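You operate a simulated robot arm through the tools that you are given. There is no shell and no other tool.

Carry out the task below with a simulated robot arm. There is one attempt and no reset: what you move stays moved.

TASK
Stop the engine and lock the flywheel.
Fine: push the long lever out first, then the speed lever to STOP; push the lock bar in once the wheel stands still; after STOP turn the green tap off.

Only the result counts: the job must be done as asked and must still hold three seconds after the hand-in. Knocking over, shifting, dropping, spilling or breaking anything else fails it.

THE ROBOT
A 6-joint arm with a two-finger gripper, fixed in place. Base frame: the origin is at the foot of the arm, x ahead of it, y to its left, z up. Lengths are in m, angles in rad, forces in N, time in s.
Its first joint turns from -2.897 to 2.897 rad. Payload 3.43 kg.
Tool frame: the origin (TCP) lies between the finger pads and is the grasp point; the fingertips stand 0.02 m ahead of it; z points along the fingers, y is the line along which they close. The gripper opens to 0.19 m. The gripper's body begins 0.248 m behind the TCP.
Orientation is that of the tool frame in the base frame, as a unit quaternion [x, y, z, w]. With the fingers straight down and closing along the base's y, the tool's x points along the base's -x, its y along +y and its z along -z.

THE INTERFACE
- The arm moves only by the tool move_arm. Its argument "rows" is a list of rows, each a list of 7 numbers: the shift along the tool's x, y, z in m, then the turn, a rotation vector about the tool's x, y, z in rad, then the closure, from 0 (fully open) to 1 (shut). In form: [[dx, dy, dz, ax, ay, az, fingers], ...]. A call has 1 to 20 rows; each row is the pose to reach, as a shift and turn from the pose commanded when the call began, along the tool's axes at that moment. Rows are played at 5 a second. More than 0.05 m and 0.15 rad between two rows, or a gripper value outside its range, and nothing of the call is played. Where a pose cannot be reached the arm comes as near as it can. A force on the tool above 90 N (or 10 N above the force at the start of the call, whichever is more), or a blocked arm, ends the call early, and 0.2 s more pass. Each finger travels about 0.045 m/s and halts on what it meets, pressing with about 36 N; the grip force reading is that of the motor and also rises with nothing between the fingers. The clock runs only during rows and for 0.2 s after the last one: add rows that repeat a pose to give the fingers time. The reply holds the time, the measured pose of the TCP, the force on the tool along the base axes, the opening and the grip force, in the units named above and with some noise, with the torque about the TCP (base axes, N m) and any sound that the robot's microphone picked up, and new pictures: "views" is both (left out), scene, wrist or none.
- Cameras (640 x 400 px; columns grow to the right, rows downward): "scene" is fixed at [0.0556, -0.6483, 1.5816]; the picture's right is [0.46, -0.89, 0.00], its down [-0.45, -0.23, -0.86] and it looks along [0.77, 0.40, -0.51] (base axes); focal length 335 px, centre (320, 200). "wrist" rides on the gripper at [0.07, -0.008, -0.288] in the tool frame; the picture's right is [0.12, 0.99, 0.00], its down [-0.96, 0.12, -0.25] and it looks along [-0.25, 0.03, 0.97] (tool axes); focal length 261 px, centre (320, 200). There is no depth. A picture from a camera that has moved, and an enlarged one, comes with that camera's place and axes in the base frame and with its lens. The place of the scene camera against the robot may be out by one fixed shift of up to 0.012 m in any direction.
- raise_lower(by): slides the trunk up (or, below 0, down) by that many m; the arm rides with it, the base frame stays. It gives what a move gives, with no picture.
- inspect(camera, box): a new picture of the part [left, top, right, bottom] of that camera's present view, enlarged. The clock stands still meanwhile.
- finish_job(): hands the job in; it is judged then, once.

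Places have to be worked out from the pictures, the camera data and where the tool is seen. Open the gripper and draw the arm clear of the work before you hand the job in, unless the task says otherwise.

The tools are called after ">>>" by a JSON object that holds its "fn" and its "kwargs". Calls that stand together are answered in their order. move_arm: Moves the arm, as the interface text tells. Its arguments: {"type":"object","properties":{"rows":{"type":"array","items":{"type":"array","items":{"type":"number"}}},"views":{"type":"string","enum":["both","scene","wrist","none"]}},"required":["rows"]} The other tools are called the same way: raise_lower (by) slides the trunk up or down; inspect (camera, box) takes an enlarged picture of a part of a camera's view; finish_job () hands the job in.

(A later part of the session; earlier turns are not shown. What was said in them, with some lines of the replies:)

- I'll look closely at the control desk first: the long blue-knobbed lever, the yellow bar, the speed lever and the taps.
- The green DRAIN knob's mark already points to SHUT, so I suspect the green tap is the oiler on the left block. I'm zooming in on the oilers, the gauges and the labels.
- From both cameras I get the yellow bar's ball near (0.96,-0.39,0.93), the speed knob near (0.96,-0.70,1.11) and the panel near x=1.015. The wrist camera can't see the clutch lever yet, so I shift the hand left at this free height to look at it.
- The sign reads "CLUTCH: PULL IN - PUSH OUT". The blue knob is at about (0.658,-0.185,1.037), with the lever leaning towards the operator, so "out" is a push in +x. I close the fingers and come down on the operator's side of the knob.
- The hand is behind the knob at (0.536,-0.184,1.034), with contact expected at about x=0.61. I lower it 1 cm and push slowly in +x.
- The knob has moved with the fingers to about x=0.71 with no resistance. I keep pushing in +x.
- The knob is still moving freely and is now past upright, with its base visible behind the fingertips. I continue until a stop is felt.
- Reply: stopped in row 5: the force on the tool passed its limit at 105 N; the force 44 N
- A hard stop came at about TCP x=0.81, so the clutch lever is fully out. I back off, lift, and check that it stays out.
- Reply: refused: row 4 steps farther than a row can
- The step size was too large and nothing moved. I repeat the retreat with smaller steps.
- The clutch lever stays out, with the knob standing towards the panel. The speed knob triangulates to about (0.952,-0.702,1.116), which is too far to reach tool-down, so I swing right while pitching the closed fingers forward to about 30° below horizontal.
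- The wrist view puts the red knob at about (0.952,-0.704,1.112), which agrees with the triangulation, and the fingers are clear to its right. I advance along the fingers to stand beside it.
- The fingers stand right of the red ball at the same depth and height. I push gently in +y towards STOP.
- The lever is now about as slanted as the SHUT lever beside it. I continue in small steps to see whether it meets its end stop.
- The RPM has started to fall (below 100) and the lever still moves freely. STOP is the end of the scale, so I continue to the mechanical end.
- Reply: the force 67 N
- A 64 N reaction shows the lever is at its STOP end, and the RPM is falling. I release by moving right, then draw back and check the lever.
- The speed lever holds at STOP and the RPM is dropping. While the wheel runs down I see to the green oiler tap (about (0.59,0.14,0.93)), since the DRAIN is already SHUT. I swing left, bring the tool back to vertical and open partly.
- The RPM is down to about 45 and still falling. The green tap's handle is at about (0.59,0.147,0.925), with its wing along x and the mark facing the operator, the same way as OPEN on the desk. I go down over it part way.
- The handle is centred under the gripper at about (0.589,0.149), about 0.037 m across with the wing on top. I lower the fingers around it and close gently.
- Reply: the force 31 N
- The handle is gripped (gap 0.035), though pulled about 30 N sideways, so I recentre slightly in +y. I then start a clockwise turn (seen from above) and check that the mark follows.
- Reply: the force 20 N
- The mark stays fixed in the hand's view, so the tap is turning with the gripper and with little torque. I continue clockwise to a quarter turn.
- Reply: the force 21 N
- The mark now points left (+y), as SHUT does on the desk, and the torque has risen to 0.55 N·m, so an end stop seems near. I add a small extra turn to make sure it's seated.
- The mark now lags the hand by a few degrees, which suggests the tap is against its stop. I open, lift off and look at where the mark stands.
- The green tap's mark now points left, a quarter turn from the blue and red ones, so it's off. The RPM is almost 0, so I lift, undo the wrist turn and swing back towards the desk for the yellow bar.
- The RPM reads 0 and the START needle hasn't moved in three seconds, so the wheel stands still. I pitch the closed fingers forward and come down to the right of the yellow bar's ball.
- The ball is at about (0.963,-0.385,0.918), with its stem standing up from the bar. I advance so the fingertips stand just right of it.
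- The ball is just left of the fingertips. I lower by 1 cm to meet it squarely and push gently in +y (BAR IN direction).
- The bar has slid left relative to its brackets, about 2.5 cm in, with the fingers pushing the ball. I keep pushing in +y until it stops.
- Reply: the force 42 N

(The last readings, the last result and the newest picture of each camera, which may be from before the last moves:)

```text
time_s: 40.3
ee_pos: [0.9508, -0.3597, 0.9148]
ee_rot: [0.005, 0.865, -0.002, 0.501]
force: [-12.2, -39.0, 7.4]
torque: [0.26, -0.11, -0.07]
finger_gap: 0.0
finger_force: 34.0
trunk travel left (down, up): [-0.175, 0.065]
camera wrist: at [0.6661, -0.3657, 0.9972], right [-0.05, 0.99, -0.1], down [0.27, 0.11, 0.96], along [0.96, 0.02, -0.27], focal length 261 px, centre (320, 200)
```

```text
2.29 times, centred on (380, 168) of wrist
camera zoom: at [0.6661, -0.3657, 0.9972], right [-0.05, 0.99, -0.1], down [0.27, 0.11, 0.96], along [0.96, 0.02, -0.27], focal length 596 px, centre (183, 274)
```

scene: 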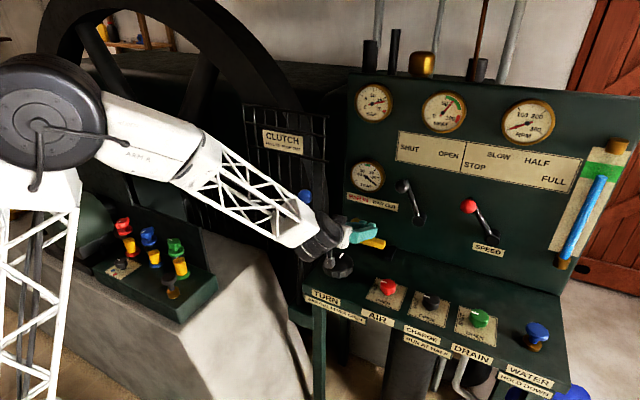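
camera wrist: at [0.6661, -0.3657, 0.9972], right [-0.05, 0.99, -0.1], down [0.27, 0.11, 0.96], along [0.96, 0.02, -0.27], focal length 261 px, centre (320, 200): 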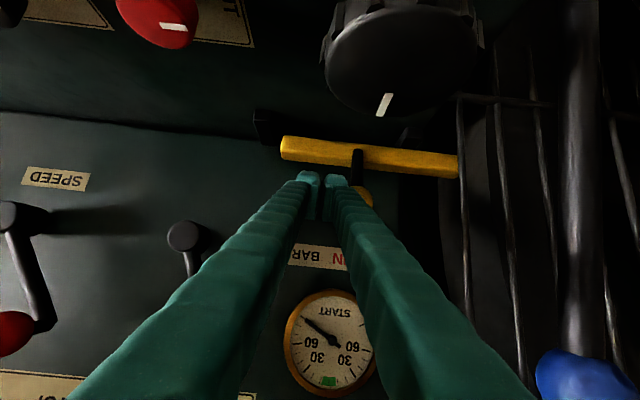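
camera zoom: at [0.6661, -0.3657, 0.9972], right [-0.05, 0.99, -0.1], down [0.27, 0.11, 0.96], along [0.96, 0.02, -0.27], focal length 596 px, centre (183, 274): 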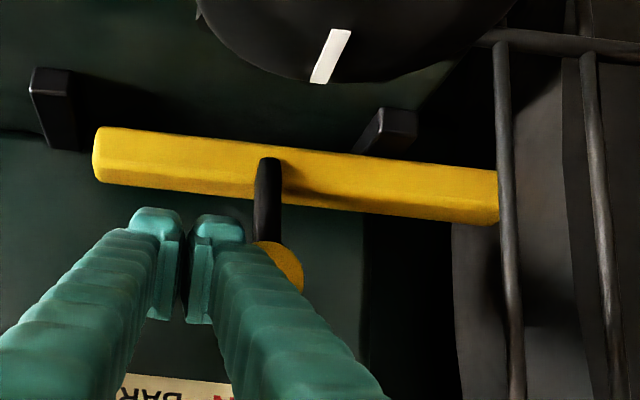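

The force has risen to 39 N with the ball about 0.068 m from its start, near "BAR IN". I push a little further to see whether this is the real end stop or just drag.

>>> {"fn": "move_arm", "kwargs": {"rows": [[0, 0.004, 0, 0, 0, 0, 1], [0, 0.008, 0, 0, 0, 0, 1], [0, 0.012, 0, 0, 0, 0, 1]]}}

>>> {"fn": "inspect", "kwargs": {"camera": "wrist", "box": [240, 80, 520, 255]}}

>>> {"fn": "inspect", "kwargs": {"camera": "scene", "box": [290, 150, 450, 290]}}

```text
time_s: 40.9
ee_pos: [0.949, -0.3565, 0.9159]
ee_rot: [0.008, 0.866, -0.003, 0.5]
force: [-75.6, -101.9, 16.8]
torque: [0.63, -0.26, 1.09]
finger_gap: 0.0
finger_force: 34.0
trunk travel left (down, up): [-0.175, 0.065]
stopped in row 3: the force on the tool passed its limit at 94 N (the readings are from after the stop); the commanded pose is now the measured one
camera wrist: at [0.6641, -0.3592, 0.999], right [-0.04, 0.99, -0.1], down [0.27, 0.11, 0.96], along [0.96, 0.01, -0.27], focal length 261 px, centre (320, 200)
```

scene: 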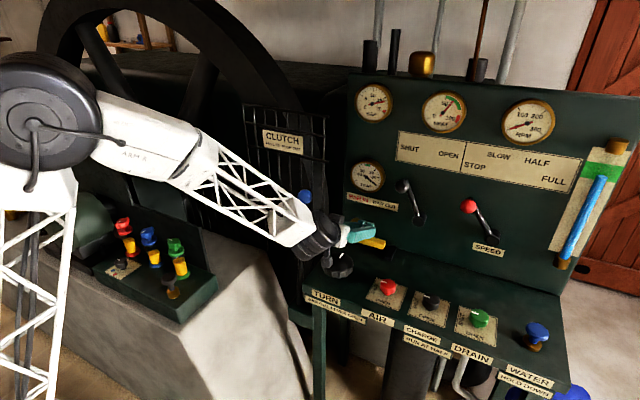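
wrist: 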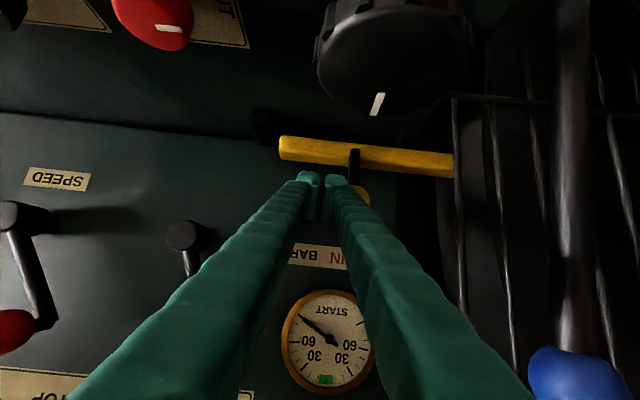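

```text
2.29 times, centred on (380, 168) of wrist
camera zoom: at [0.6641, -0.3592, 0.999], right [-0.04, 0.99, -0.1], down [0.27, 0.11, 0.96], along [0.96, 0.01, -0.27], focal length 596 px, centre (183, 274)
```

zoom: 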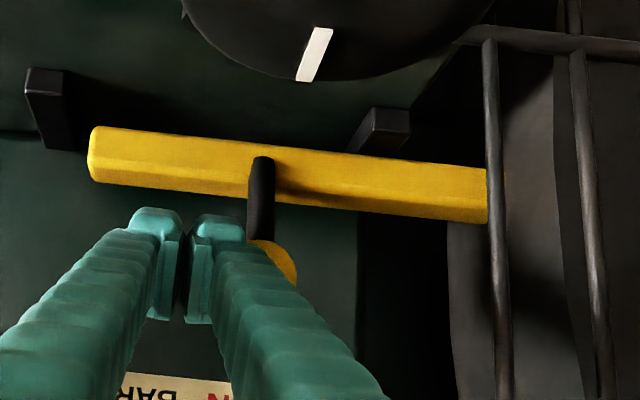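

```text
2.86 times, centred on (370, 220) of scene
camera zoom: at [0.0556, -0.6483, 1.5816], right [0.46, -0.89, 0.0], down [-0.45, -0.23, -0.86], along [0.77, 0.4, -0.51], focal length 958 px, centre (177, 143)
```

zoom: 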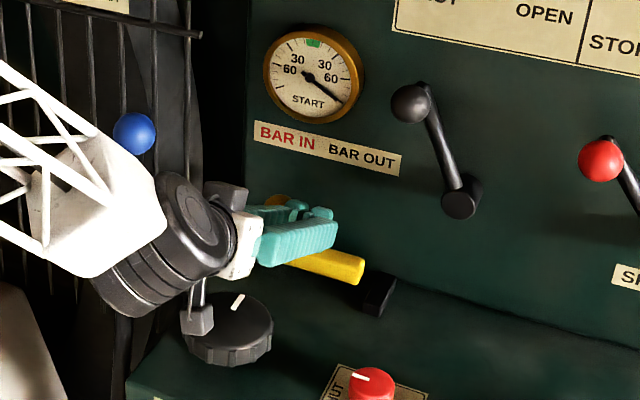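

The bar is hard against its stop after about 0.07 m of travel, and its left end has gone into the flywheel rim. I release to the right, draw back, and check.

>>> {"fn": "move_arm", "kwargs": {"rows": [[0, -0.02, 0, 0, 0, 0, 1], [0, -0.045, -0.005, 0, 0, 0, 1], [0, -0.06, -0.045, 0, 0, 0, 1], [0, -0.06, -0.09, 0, 0, 0, 1], [0, -0.06, -0.135, 0, 0, 0, 1], [-0.03, -0.06, -0.17, 0, 0, 0, 1], [-0.07, -0.06, -0.19, 0, 0, 0, 1], [-0.11, -0.06, -0.2, 0, 0, 0, 1]]}}

>>> {"fn": "inspect", "kwargs": {"camera": "wrist", "box": [240, 50, 560, 250]}}

>>> {"fn": "inspect", "kwargs": {"camera": "scene", "box": [290, 150, 450, 290]}}

```text
time_s: 41.4
ee_pos: [0.9497, -0.3554, 0.9176]
ee_rot: [-0.003, 0.867, 0.001, 0.497]
force: [-127.1, -91.1, 31.5]
torque: [1.03, -0.44, 2.91]
finger_gap: 0.0
finger_force: 33.8
trunk travel left (down, up): [-0.175, 0.065]
stopped in row 2: the force on the tool passed its limit at 140 N (the readings are from after the stop); the commanded pose is now the measured one
camera wrist: at [0.6658, -0.3659, 1.0007], right [-0.07, 0.99, -0.1], down [0.27, 0.12, 0.96], along [0.96, 0.03, -0.28], focal length 261 px, centre (320, 200)
```

scene: 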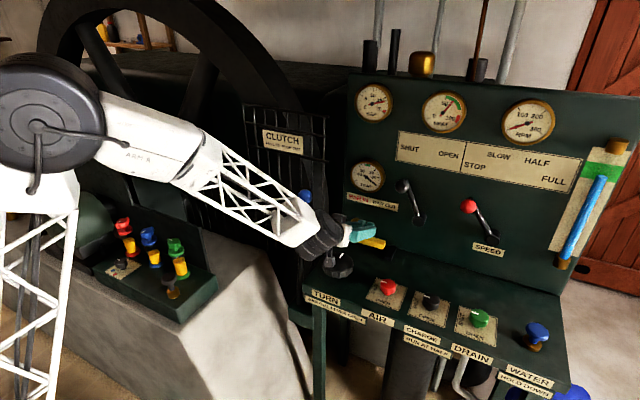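
wrist: 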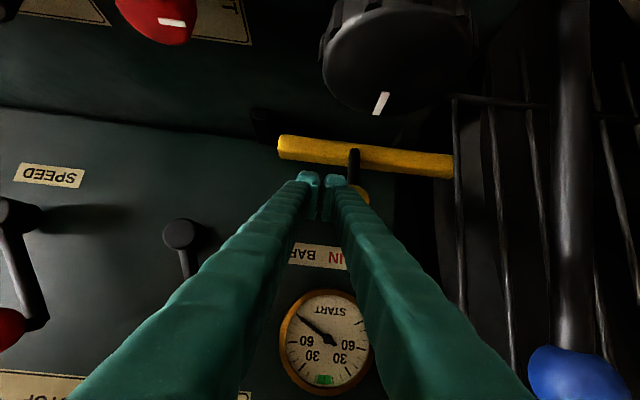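

```text
2.00 times, centred on (400, 150) of wrist
camera zoom: at [0.6658, -0.3659, 1.0007], right [-0.07, 0.99, -0.1], down [0.27, 0.12, 0.96], along [0.96, 0.03, -0.28], focal length 521 px, centre (160, 300)
```

zoom: 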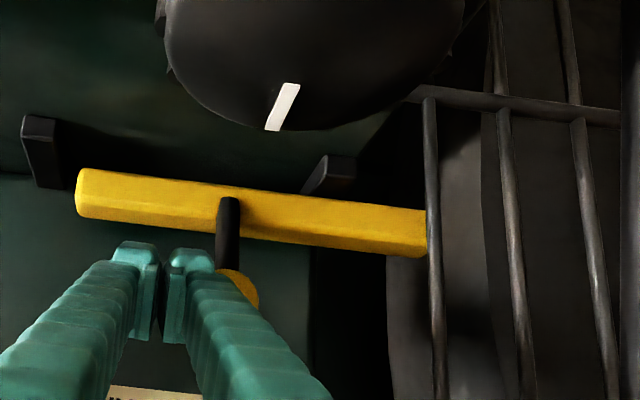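

```text
2.86 times, centred on (370, 220) of scene
camera zoom: at [0.0556, -0.6483, 1.5816], right [0.46, -0.89, 0.0], down [-0.45, -0.23, -0.86], along [0.77, 0.4, -0.51], focal length 958 px, centre (177, 143)
```

zoom: 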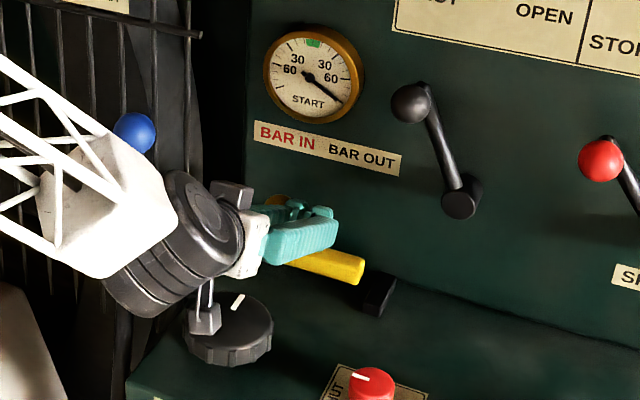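

The fingers are still pressed against the ball: the reaction points along -x and -y, straight from the ball's centre. Instead of sliding sideways I pull straight back along the finger axis in small steps.

>>> {"fn": "move_arm", "kwargs": {"rows": [[0, -0.002, -0.015, 0, 0, 0, 1], [0, -0.005, -0.035, 0, 0, 0, 1], [0, -0.008, -0.06, 0, 0, 0, 1], [0, -0.01, -0.09, 0, 0, 0, 1]]}}

```text
time_s: 42.4
ee_pos: [0.8859, -0.3417, 0.9594]
ee_rot: [-0.014, 0.867, 0.007, 0.498]
force: [1.4, -0.4, -0.4]
torque: [0.04, 0.06, 0.09]
finger_gap: 0.0
finger_force: 35.1
trunk travel left (down, up): [-0.175, 0.065]
camera wrist: at [0.6017, -0.3603, 1.0429], right [-0.09, 0.99, -0.1], down [0.27, 0.13, 0.96], along [0.96, 0.06, -0.28], focal length 261 px, centre (320, 200)
```

scene: 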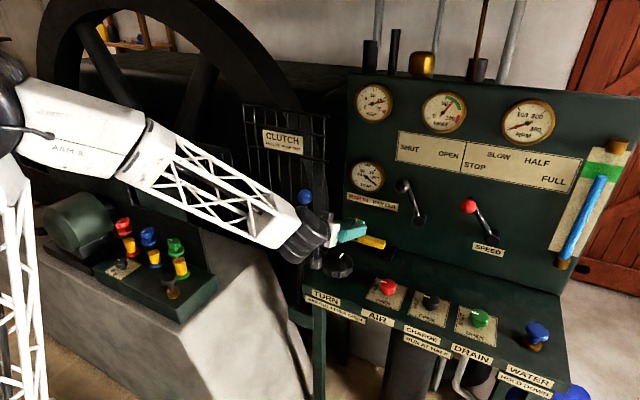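
wrist: 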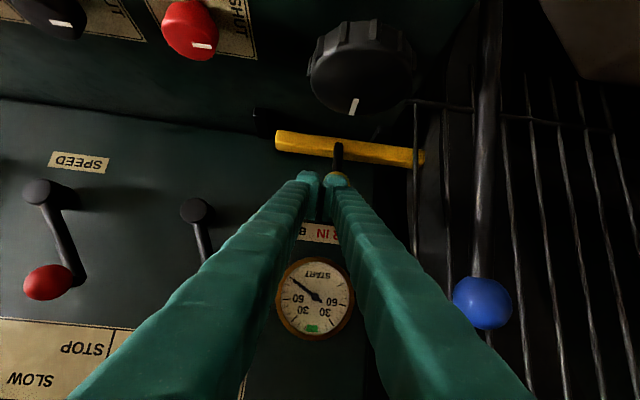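

The fingers are free of the ball (force about 1 N). The pose seems to lag the command by about 2 cm, so I hold still for a moment to see whether it settles, and look around the arm.

>>> {"fn": "move_arm", "kwargs": {"rows": [[0, 0, 0, 0, 0, 0, 1], [0, 0, 0, 0, 0, 0, 1]]}}

>>> {"fn": "inspect", "kwargs": {"camera": "scene", "box": [240, 140, 440, 300]}}

>>> {"fn": "inspect", "kwargs": {"camera": "wrist", "box": [240, 60, 560, 340]}}

```text
time_s: 43.0
ee_pos: [0.8853, -0.3467, 0.9582]
ee_rot: [-0.013, 0.867, 0.005, 0.499]
force: [-0.4, 0.8, -0.4]
torque: [0.01, -0.01, 0.0]
finger_gap: 0.0
finger_force: 34.8
trunk travel left (down, up): [-0.175, 0.065]
camera wrist: at [0.6013, -0.3618, 1.0428], right [-0.09, 0.99, -0.11], down [0.27, 0.13, 0.95], along [0.96, 0.06, -0.28], focal length 261 px, centre (320, 200)
```

scene: 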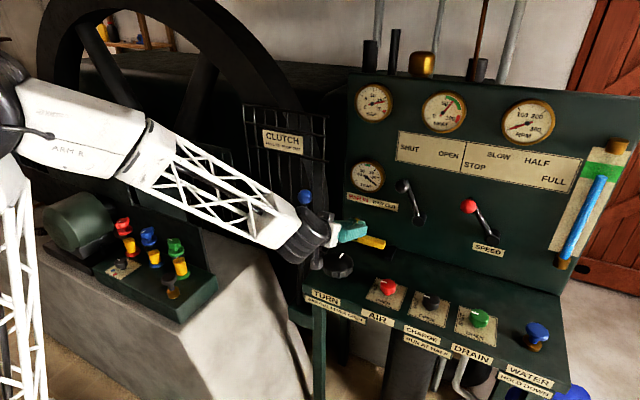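
wrist: 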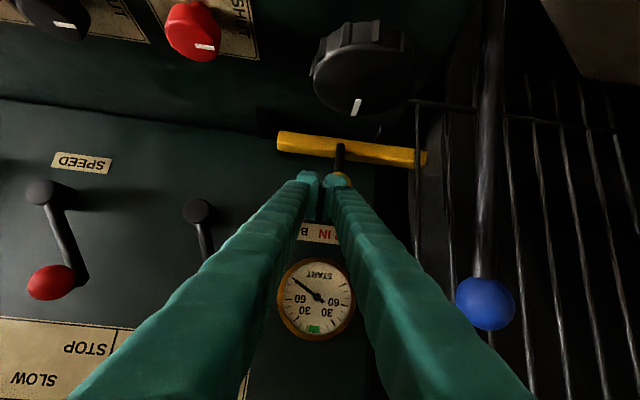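

```text
2.50 times, centred on (340, 220) of scene
camera zoom: at [0.0556, -0.6483, 1.5816], right [0.46, -0.89, 0.0], down [-0.45, -0.23, -0.86], along [0.77, 0.4, -0.51], focal length 838 px, centre (270, 150)
```

zoom: 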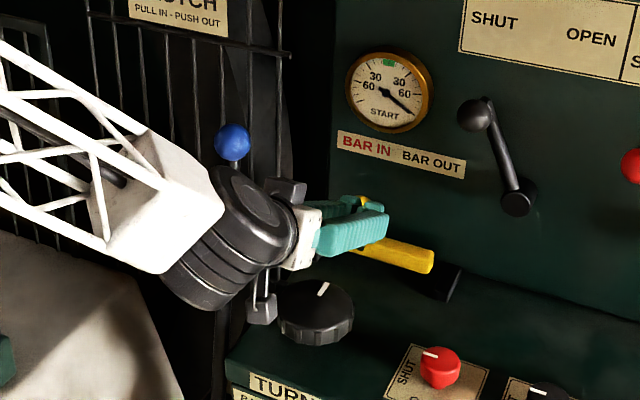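

```text
1.43 times, centred on (400, 200) of wrist
camera zoom: at [0.6013, -0.3618, 1.0428], right [-0.09, 0.99, -0.11], down [0.27, 0.13, 0.95], along [0.96, 0.06, -0.28], focal length 372 px, centre (206, 200)
```

zoom: 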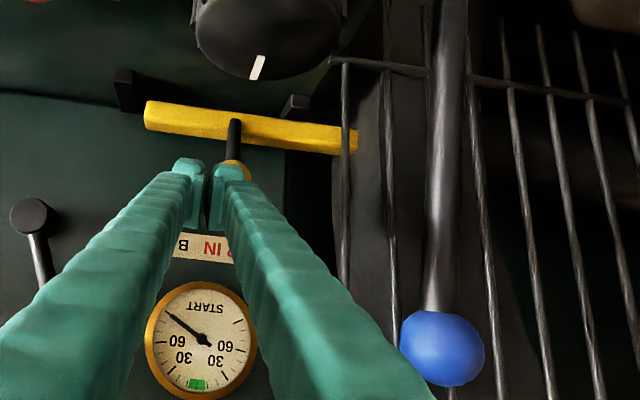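

The arm has settled, all readings are free, and the bar's left end reaches through the guard into the wheel while the clutch lever hasn't moved. I now draw the hand back and up.

>>> {"fn": "move_arm", "kwargs": {"rows": [[-0.01, -0.01, -0.04, 0, 0, 0, 1], [-0.02, -0.02, -0.08, 0, 0, 0, 1], [-0.035, -0.03, -0.125, 0, 0, 0, 1], [-0.05, -0.04, -0.165, 0, 0, 0, 1], [-0.07, -0.05, -0.205, 0, 0, 0, 1], [-0.11, -0.05, -0.23, 0, 0, 0, 1], [-0.15, -0.05, -0.25, 0, 0, 0, 1]]}}

>>> {"fn": "inspect", "kwargs": {"camera": "scene", "box": [240, 140, 440, 300]}}

>>> {"fn": "inspect", "kwargs": {"camera": "wrist", "box": [160, 0, 560, 250]}}

```text
time_s: 44.6
ee_pos: [0.748, -0.397, 1.2154]
ee_rot: [-0.013, 0.868, 0.006, 0.497]
force: [0.6, 0.0, -0.8]
torque: [0.04, 0.01, 0.03]
finger_gap: 0.0001
finger_force: 34.1
trunk travel left (down, up): [-0.175, 0.065]
camera wrist: at [0.4643, -0.4134, 1.2999], right [-0.09, 0.99, -0.1], down [0.27, 0.12, 0.95], along [0.96, 0.06, -0.28], focal length 261 px, centre (320, 200)
```

scene: 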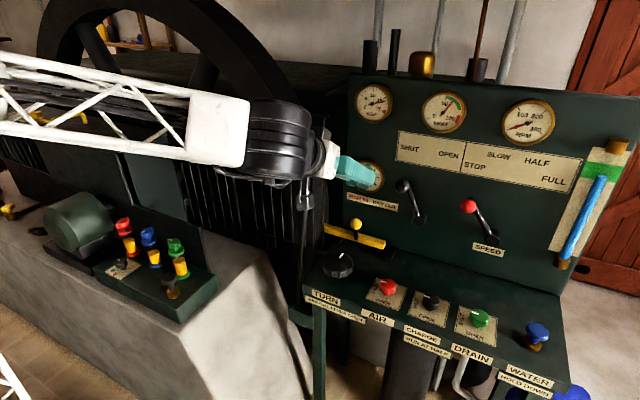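
wrist: 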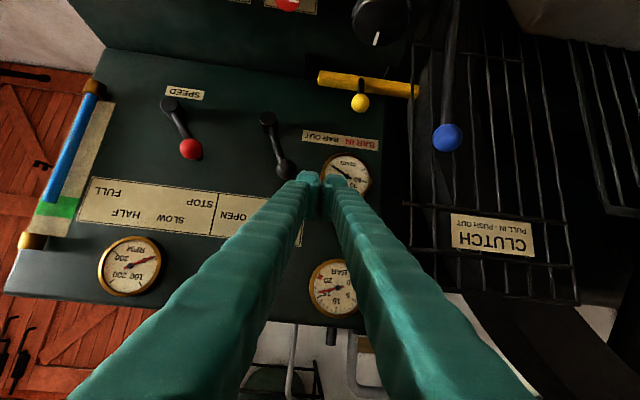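

```text
2.50 times, centred on (340, 220) of scene
camera zoom: at [0.0556, -0.6483, 1.5816], right [0.46, -0.89, 0.0], down [-0.45, -0.23, -0.86], along [0.77, 0.4, -0.51], focal length 838 px, centre (270, 150)
```

zoom: 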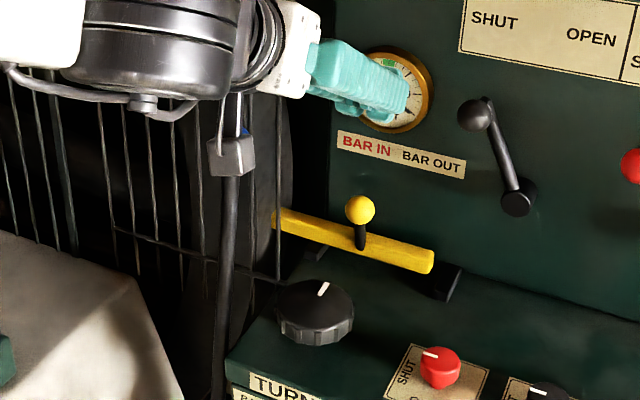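

```text
1.60 times, centred on (360, 125) of wrist
camera zoom: at [0.4643, -0.4134, 1.2999], right [-0.09, 0.99, -0.1], down [0.27, 0.12, 0.95], along [0.96, 0.06, -0.28], focal length 417 px, centre (256, 320)
```

zoom: 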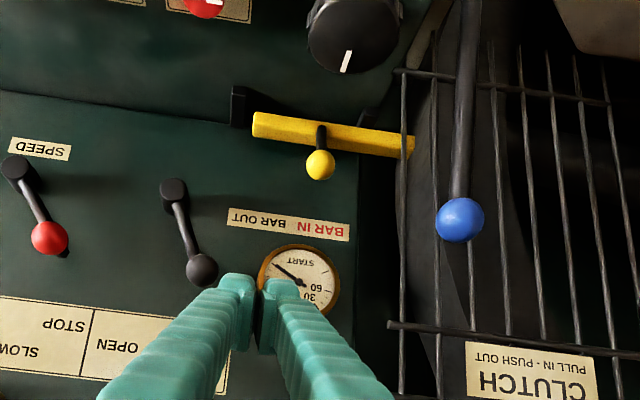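

The bar is fully in: the ball moved about 0.07 m towards BAR IN and its end is in the wheel. The speed lever is at STOP, the clutch is out and the RPM is 0. I withdraw further, bring the tool vertical and open the gripper.

>>> {"fn": "move_arm", "kwargs": {"rows": [[0.0032, 0, -0.0155, 0, 0.105, 0, 1], [0.0063, 0, -0.031, 0, 0.21, 0, 0.9], [0.0095, 0, -0.0465, 0, 0.315, 0, 0.8], [0.0126, 0, -0.062, 0, 0.42, 0, 0.7], [0.0158, 0, -0.0775, 0, 0.525, 0, 0.6], [0.0189, 0, -0.093, 0, 0.63, 0, 0.5], [0.0221, 0, -0.1085, 0, 0.735, 0, 0.4], [0.0252, 0, -0.124, 0, 0.84, 0, 0.2], [0.0284, 0, -0.1395, 0, 0.945, 0, 0], [0.0315, 0, -0.155, 0, 1.047, 0, 0], [0.0315, 0, -0.155, 0, 1.047, 0, 0], [0.0315, 0, -0.155, 0, 1.047, 0, 0]]}}

>>> {"fn": "inspect", "kwargs": {"camera": "scene", "box": [260, 160, 580, 360]}}

>>> {"fn": "inspect", "kwargs": {"camera": "scene", "box": [340, 80, 580, 230]}}

>>> {"fn": "inspect", "kwargs": {"camera": "scene", "box": [60, 190, 260, 315]}}

>>> {"fn": "inspect", "kwargs": {"camera": "wrist", "box": [440, 110, 640, 235]}}

```text
time_s: 47.2
ee_pos: [0.5963, -0.4024, 1.2657]
ee_rot: [-0.014, 1.0, -0.002, -0.004]
force: [-0.2, -0.8, -0.4]
torque: [0.0, 0.02, -0.01]
finger_gap: 0.1901
finger_force: 0.1
trunk travel left (down, up): [-0.175, 0.065]
camera wrist: at [0.5269, -0.4125, 1.5535], right [-0.15, 0.99, 0.0], down [0.96, 0.14, 0.24], along [0.24, 0.03, -0.97], focal length 261 px, centre (320, 200)
```

scene: 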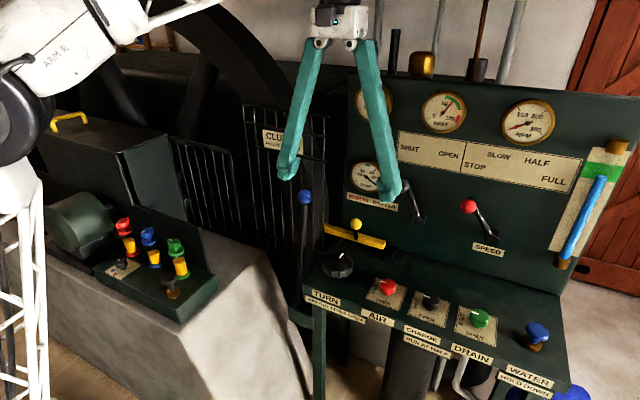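
wrist: 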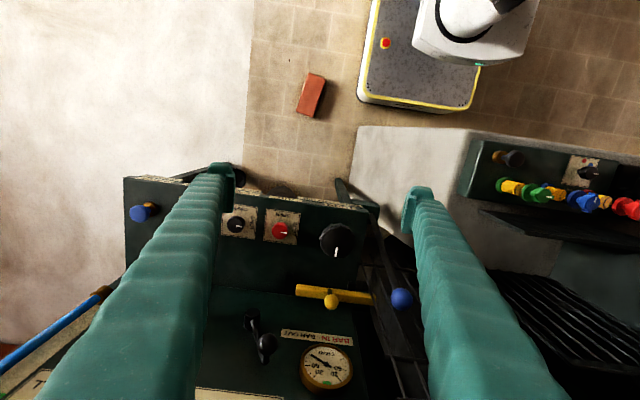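

```text
2.00 times, centred on (420, 260) of scene
camera zoom: at [0.0556, -0.6483, 1.5816], right [0.46, -0.89, 0.0], down [-0.45, -0.23, -0.86], along [0.77, 0.4, -0.51], focal length 671 px, centre (120, 80)
```

zoom: 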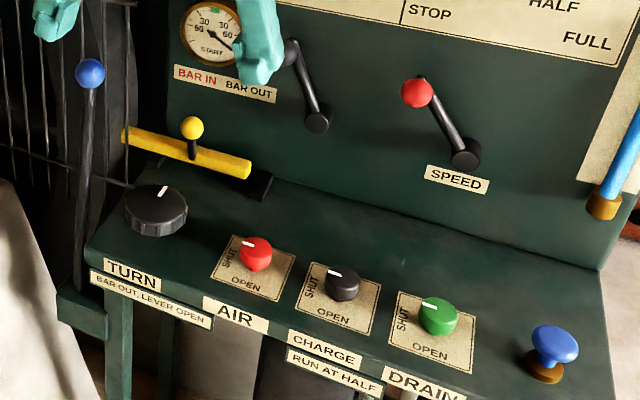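

```text
2.67 times, centred on (460, 155) of scene
camera zoom: at [0.0556, -0.6483, 1.5816], right [0.46, -0.89, 0.0], down [-0.45, -0.23, -0.86], along [0.77, 0.4, -0.51], focal length 894 px, centre (-53, 320)
```

zoom: 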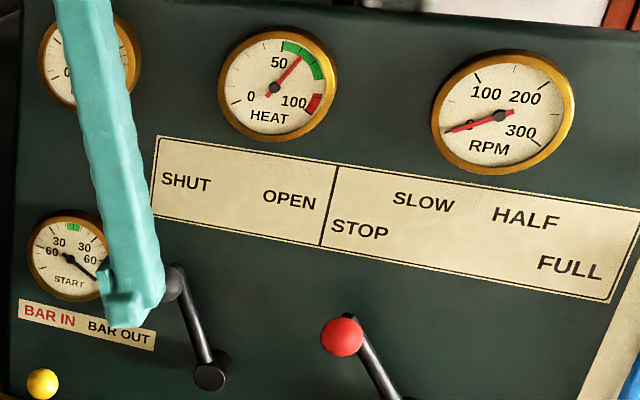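

```text
3.20 times, centred on (160, 252) of scene
camera zoom: at [0.0556, -0.6483, 1.5816], right [0.46, -0.89, 0.0], down [-0.45, -0.23, -0.86], along [0.77, 0.4, -0.51], focal length 1073 px, centre (832, 32)
```

zoom: 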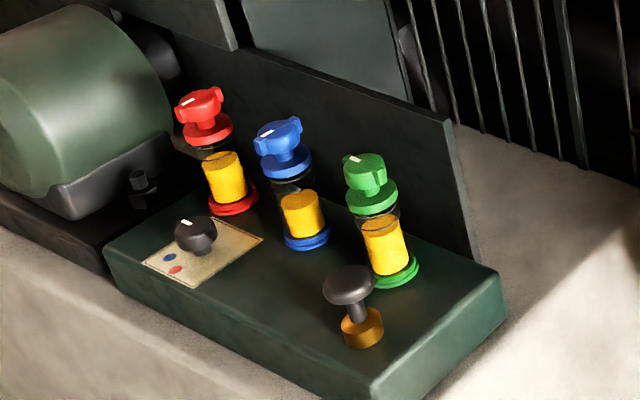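

```text
3.20 times, centred on (540, 172) of wrist
camera zoom: at [0.5269, -0.4125, 1.5535], right [-0.15, 0.99, 0.0], down [0.96, 0.14, 0.24], along [0.24, 0.03, -0.97], focal length 834 px, centre (-384, 288)
```

zoom: 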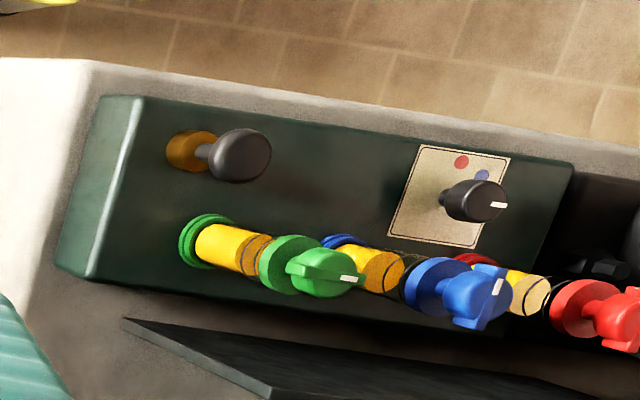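

Everything holds: the clutch lever is out, the speed lever is at STOP with RPM 0, the bar's ball is under BAR IN, and the green tap is turned a quarter to off. The desk taps and other controls haven't moved, and the arm is clear with the gripper open, so I hand in the job.

>>> {"fn": "finish_job", "kwargs": {}}

```text
The job is handed in.
```

The engine is stopped and the flywheel is locked. I've handed the job in, but the judge's result hasn't come back.

- **Long (clutch) lever:** pushed out first, away from the operator until it met its stop. It stayed there.
- **Speed lever:** pushed to its end stop at STOP, and the engine ran down to 0 RPM.
- **Green tap:** I turned the green oiler on the left block a quarter turn clockwise after STOP. It has no markings, so I took "off" from its direction: it now points the way SHUT does on the desk. I chose the oiler because the green DRAIN knob was already at SHUT, and I left that knob alone.
- **Lock bar:** I pushed it in once the RPM read 0 and the START needle had stopped moving. It slid about 7 cm to a hard stop, and its end now appears to sit inside the wheel rim.

When I backed off the lock bar, the fingers wedged on its ball and the contact force reached about 160 N before I pulled straight back. Afterwards the bar was still in, and nothing else had moved that I could see.

I opened the gripper and drew the arm clear before handing in.
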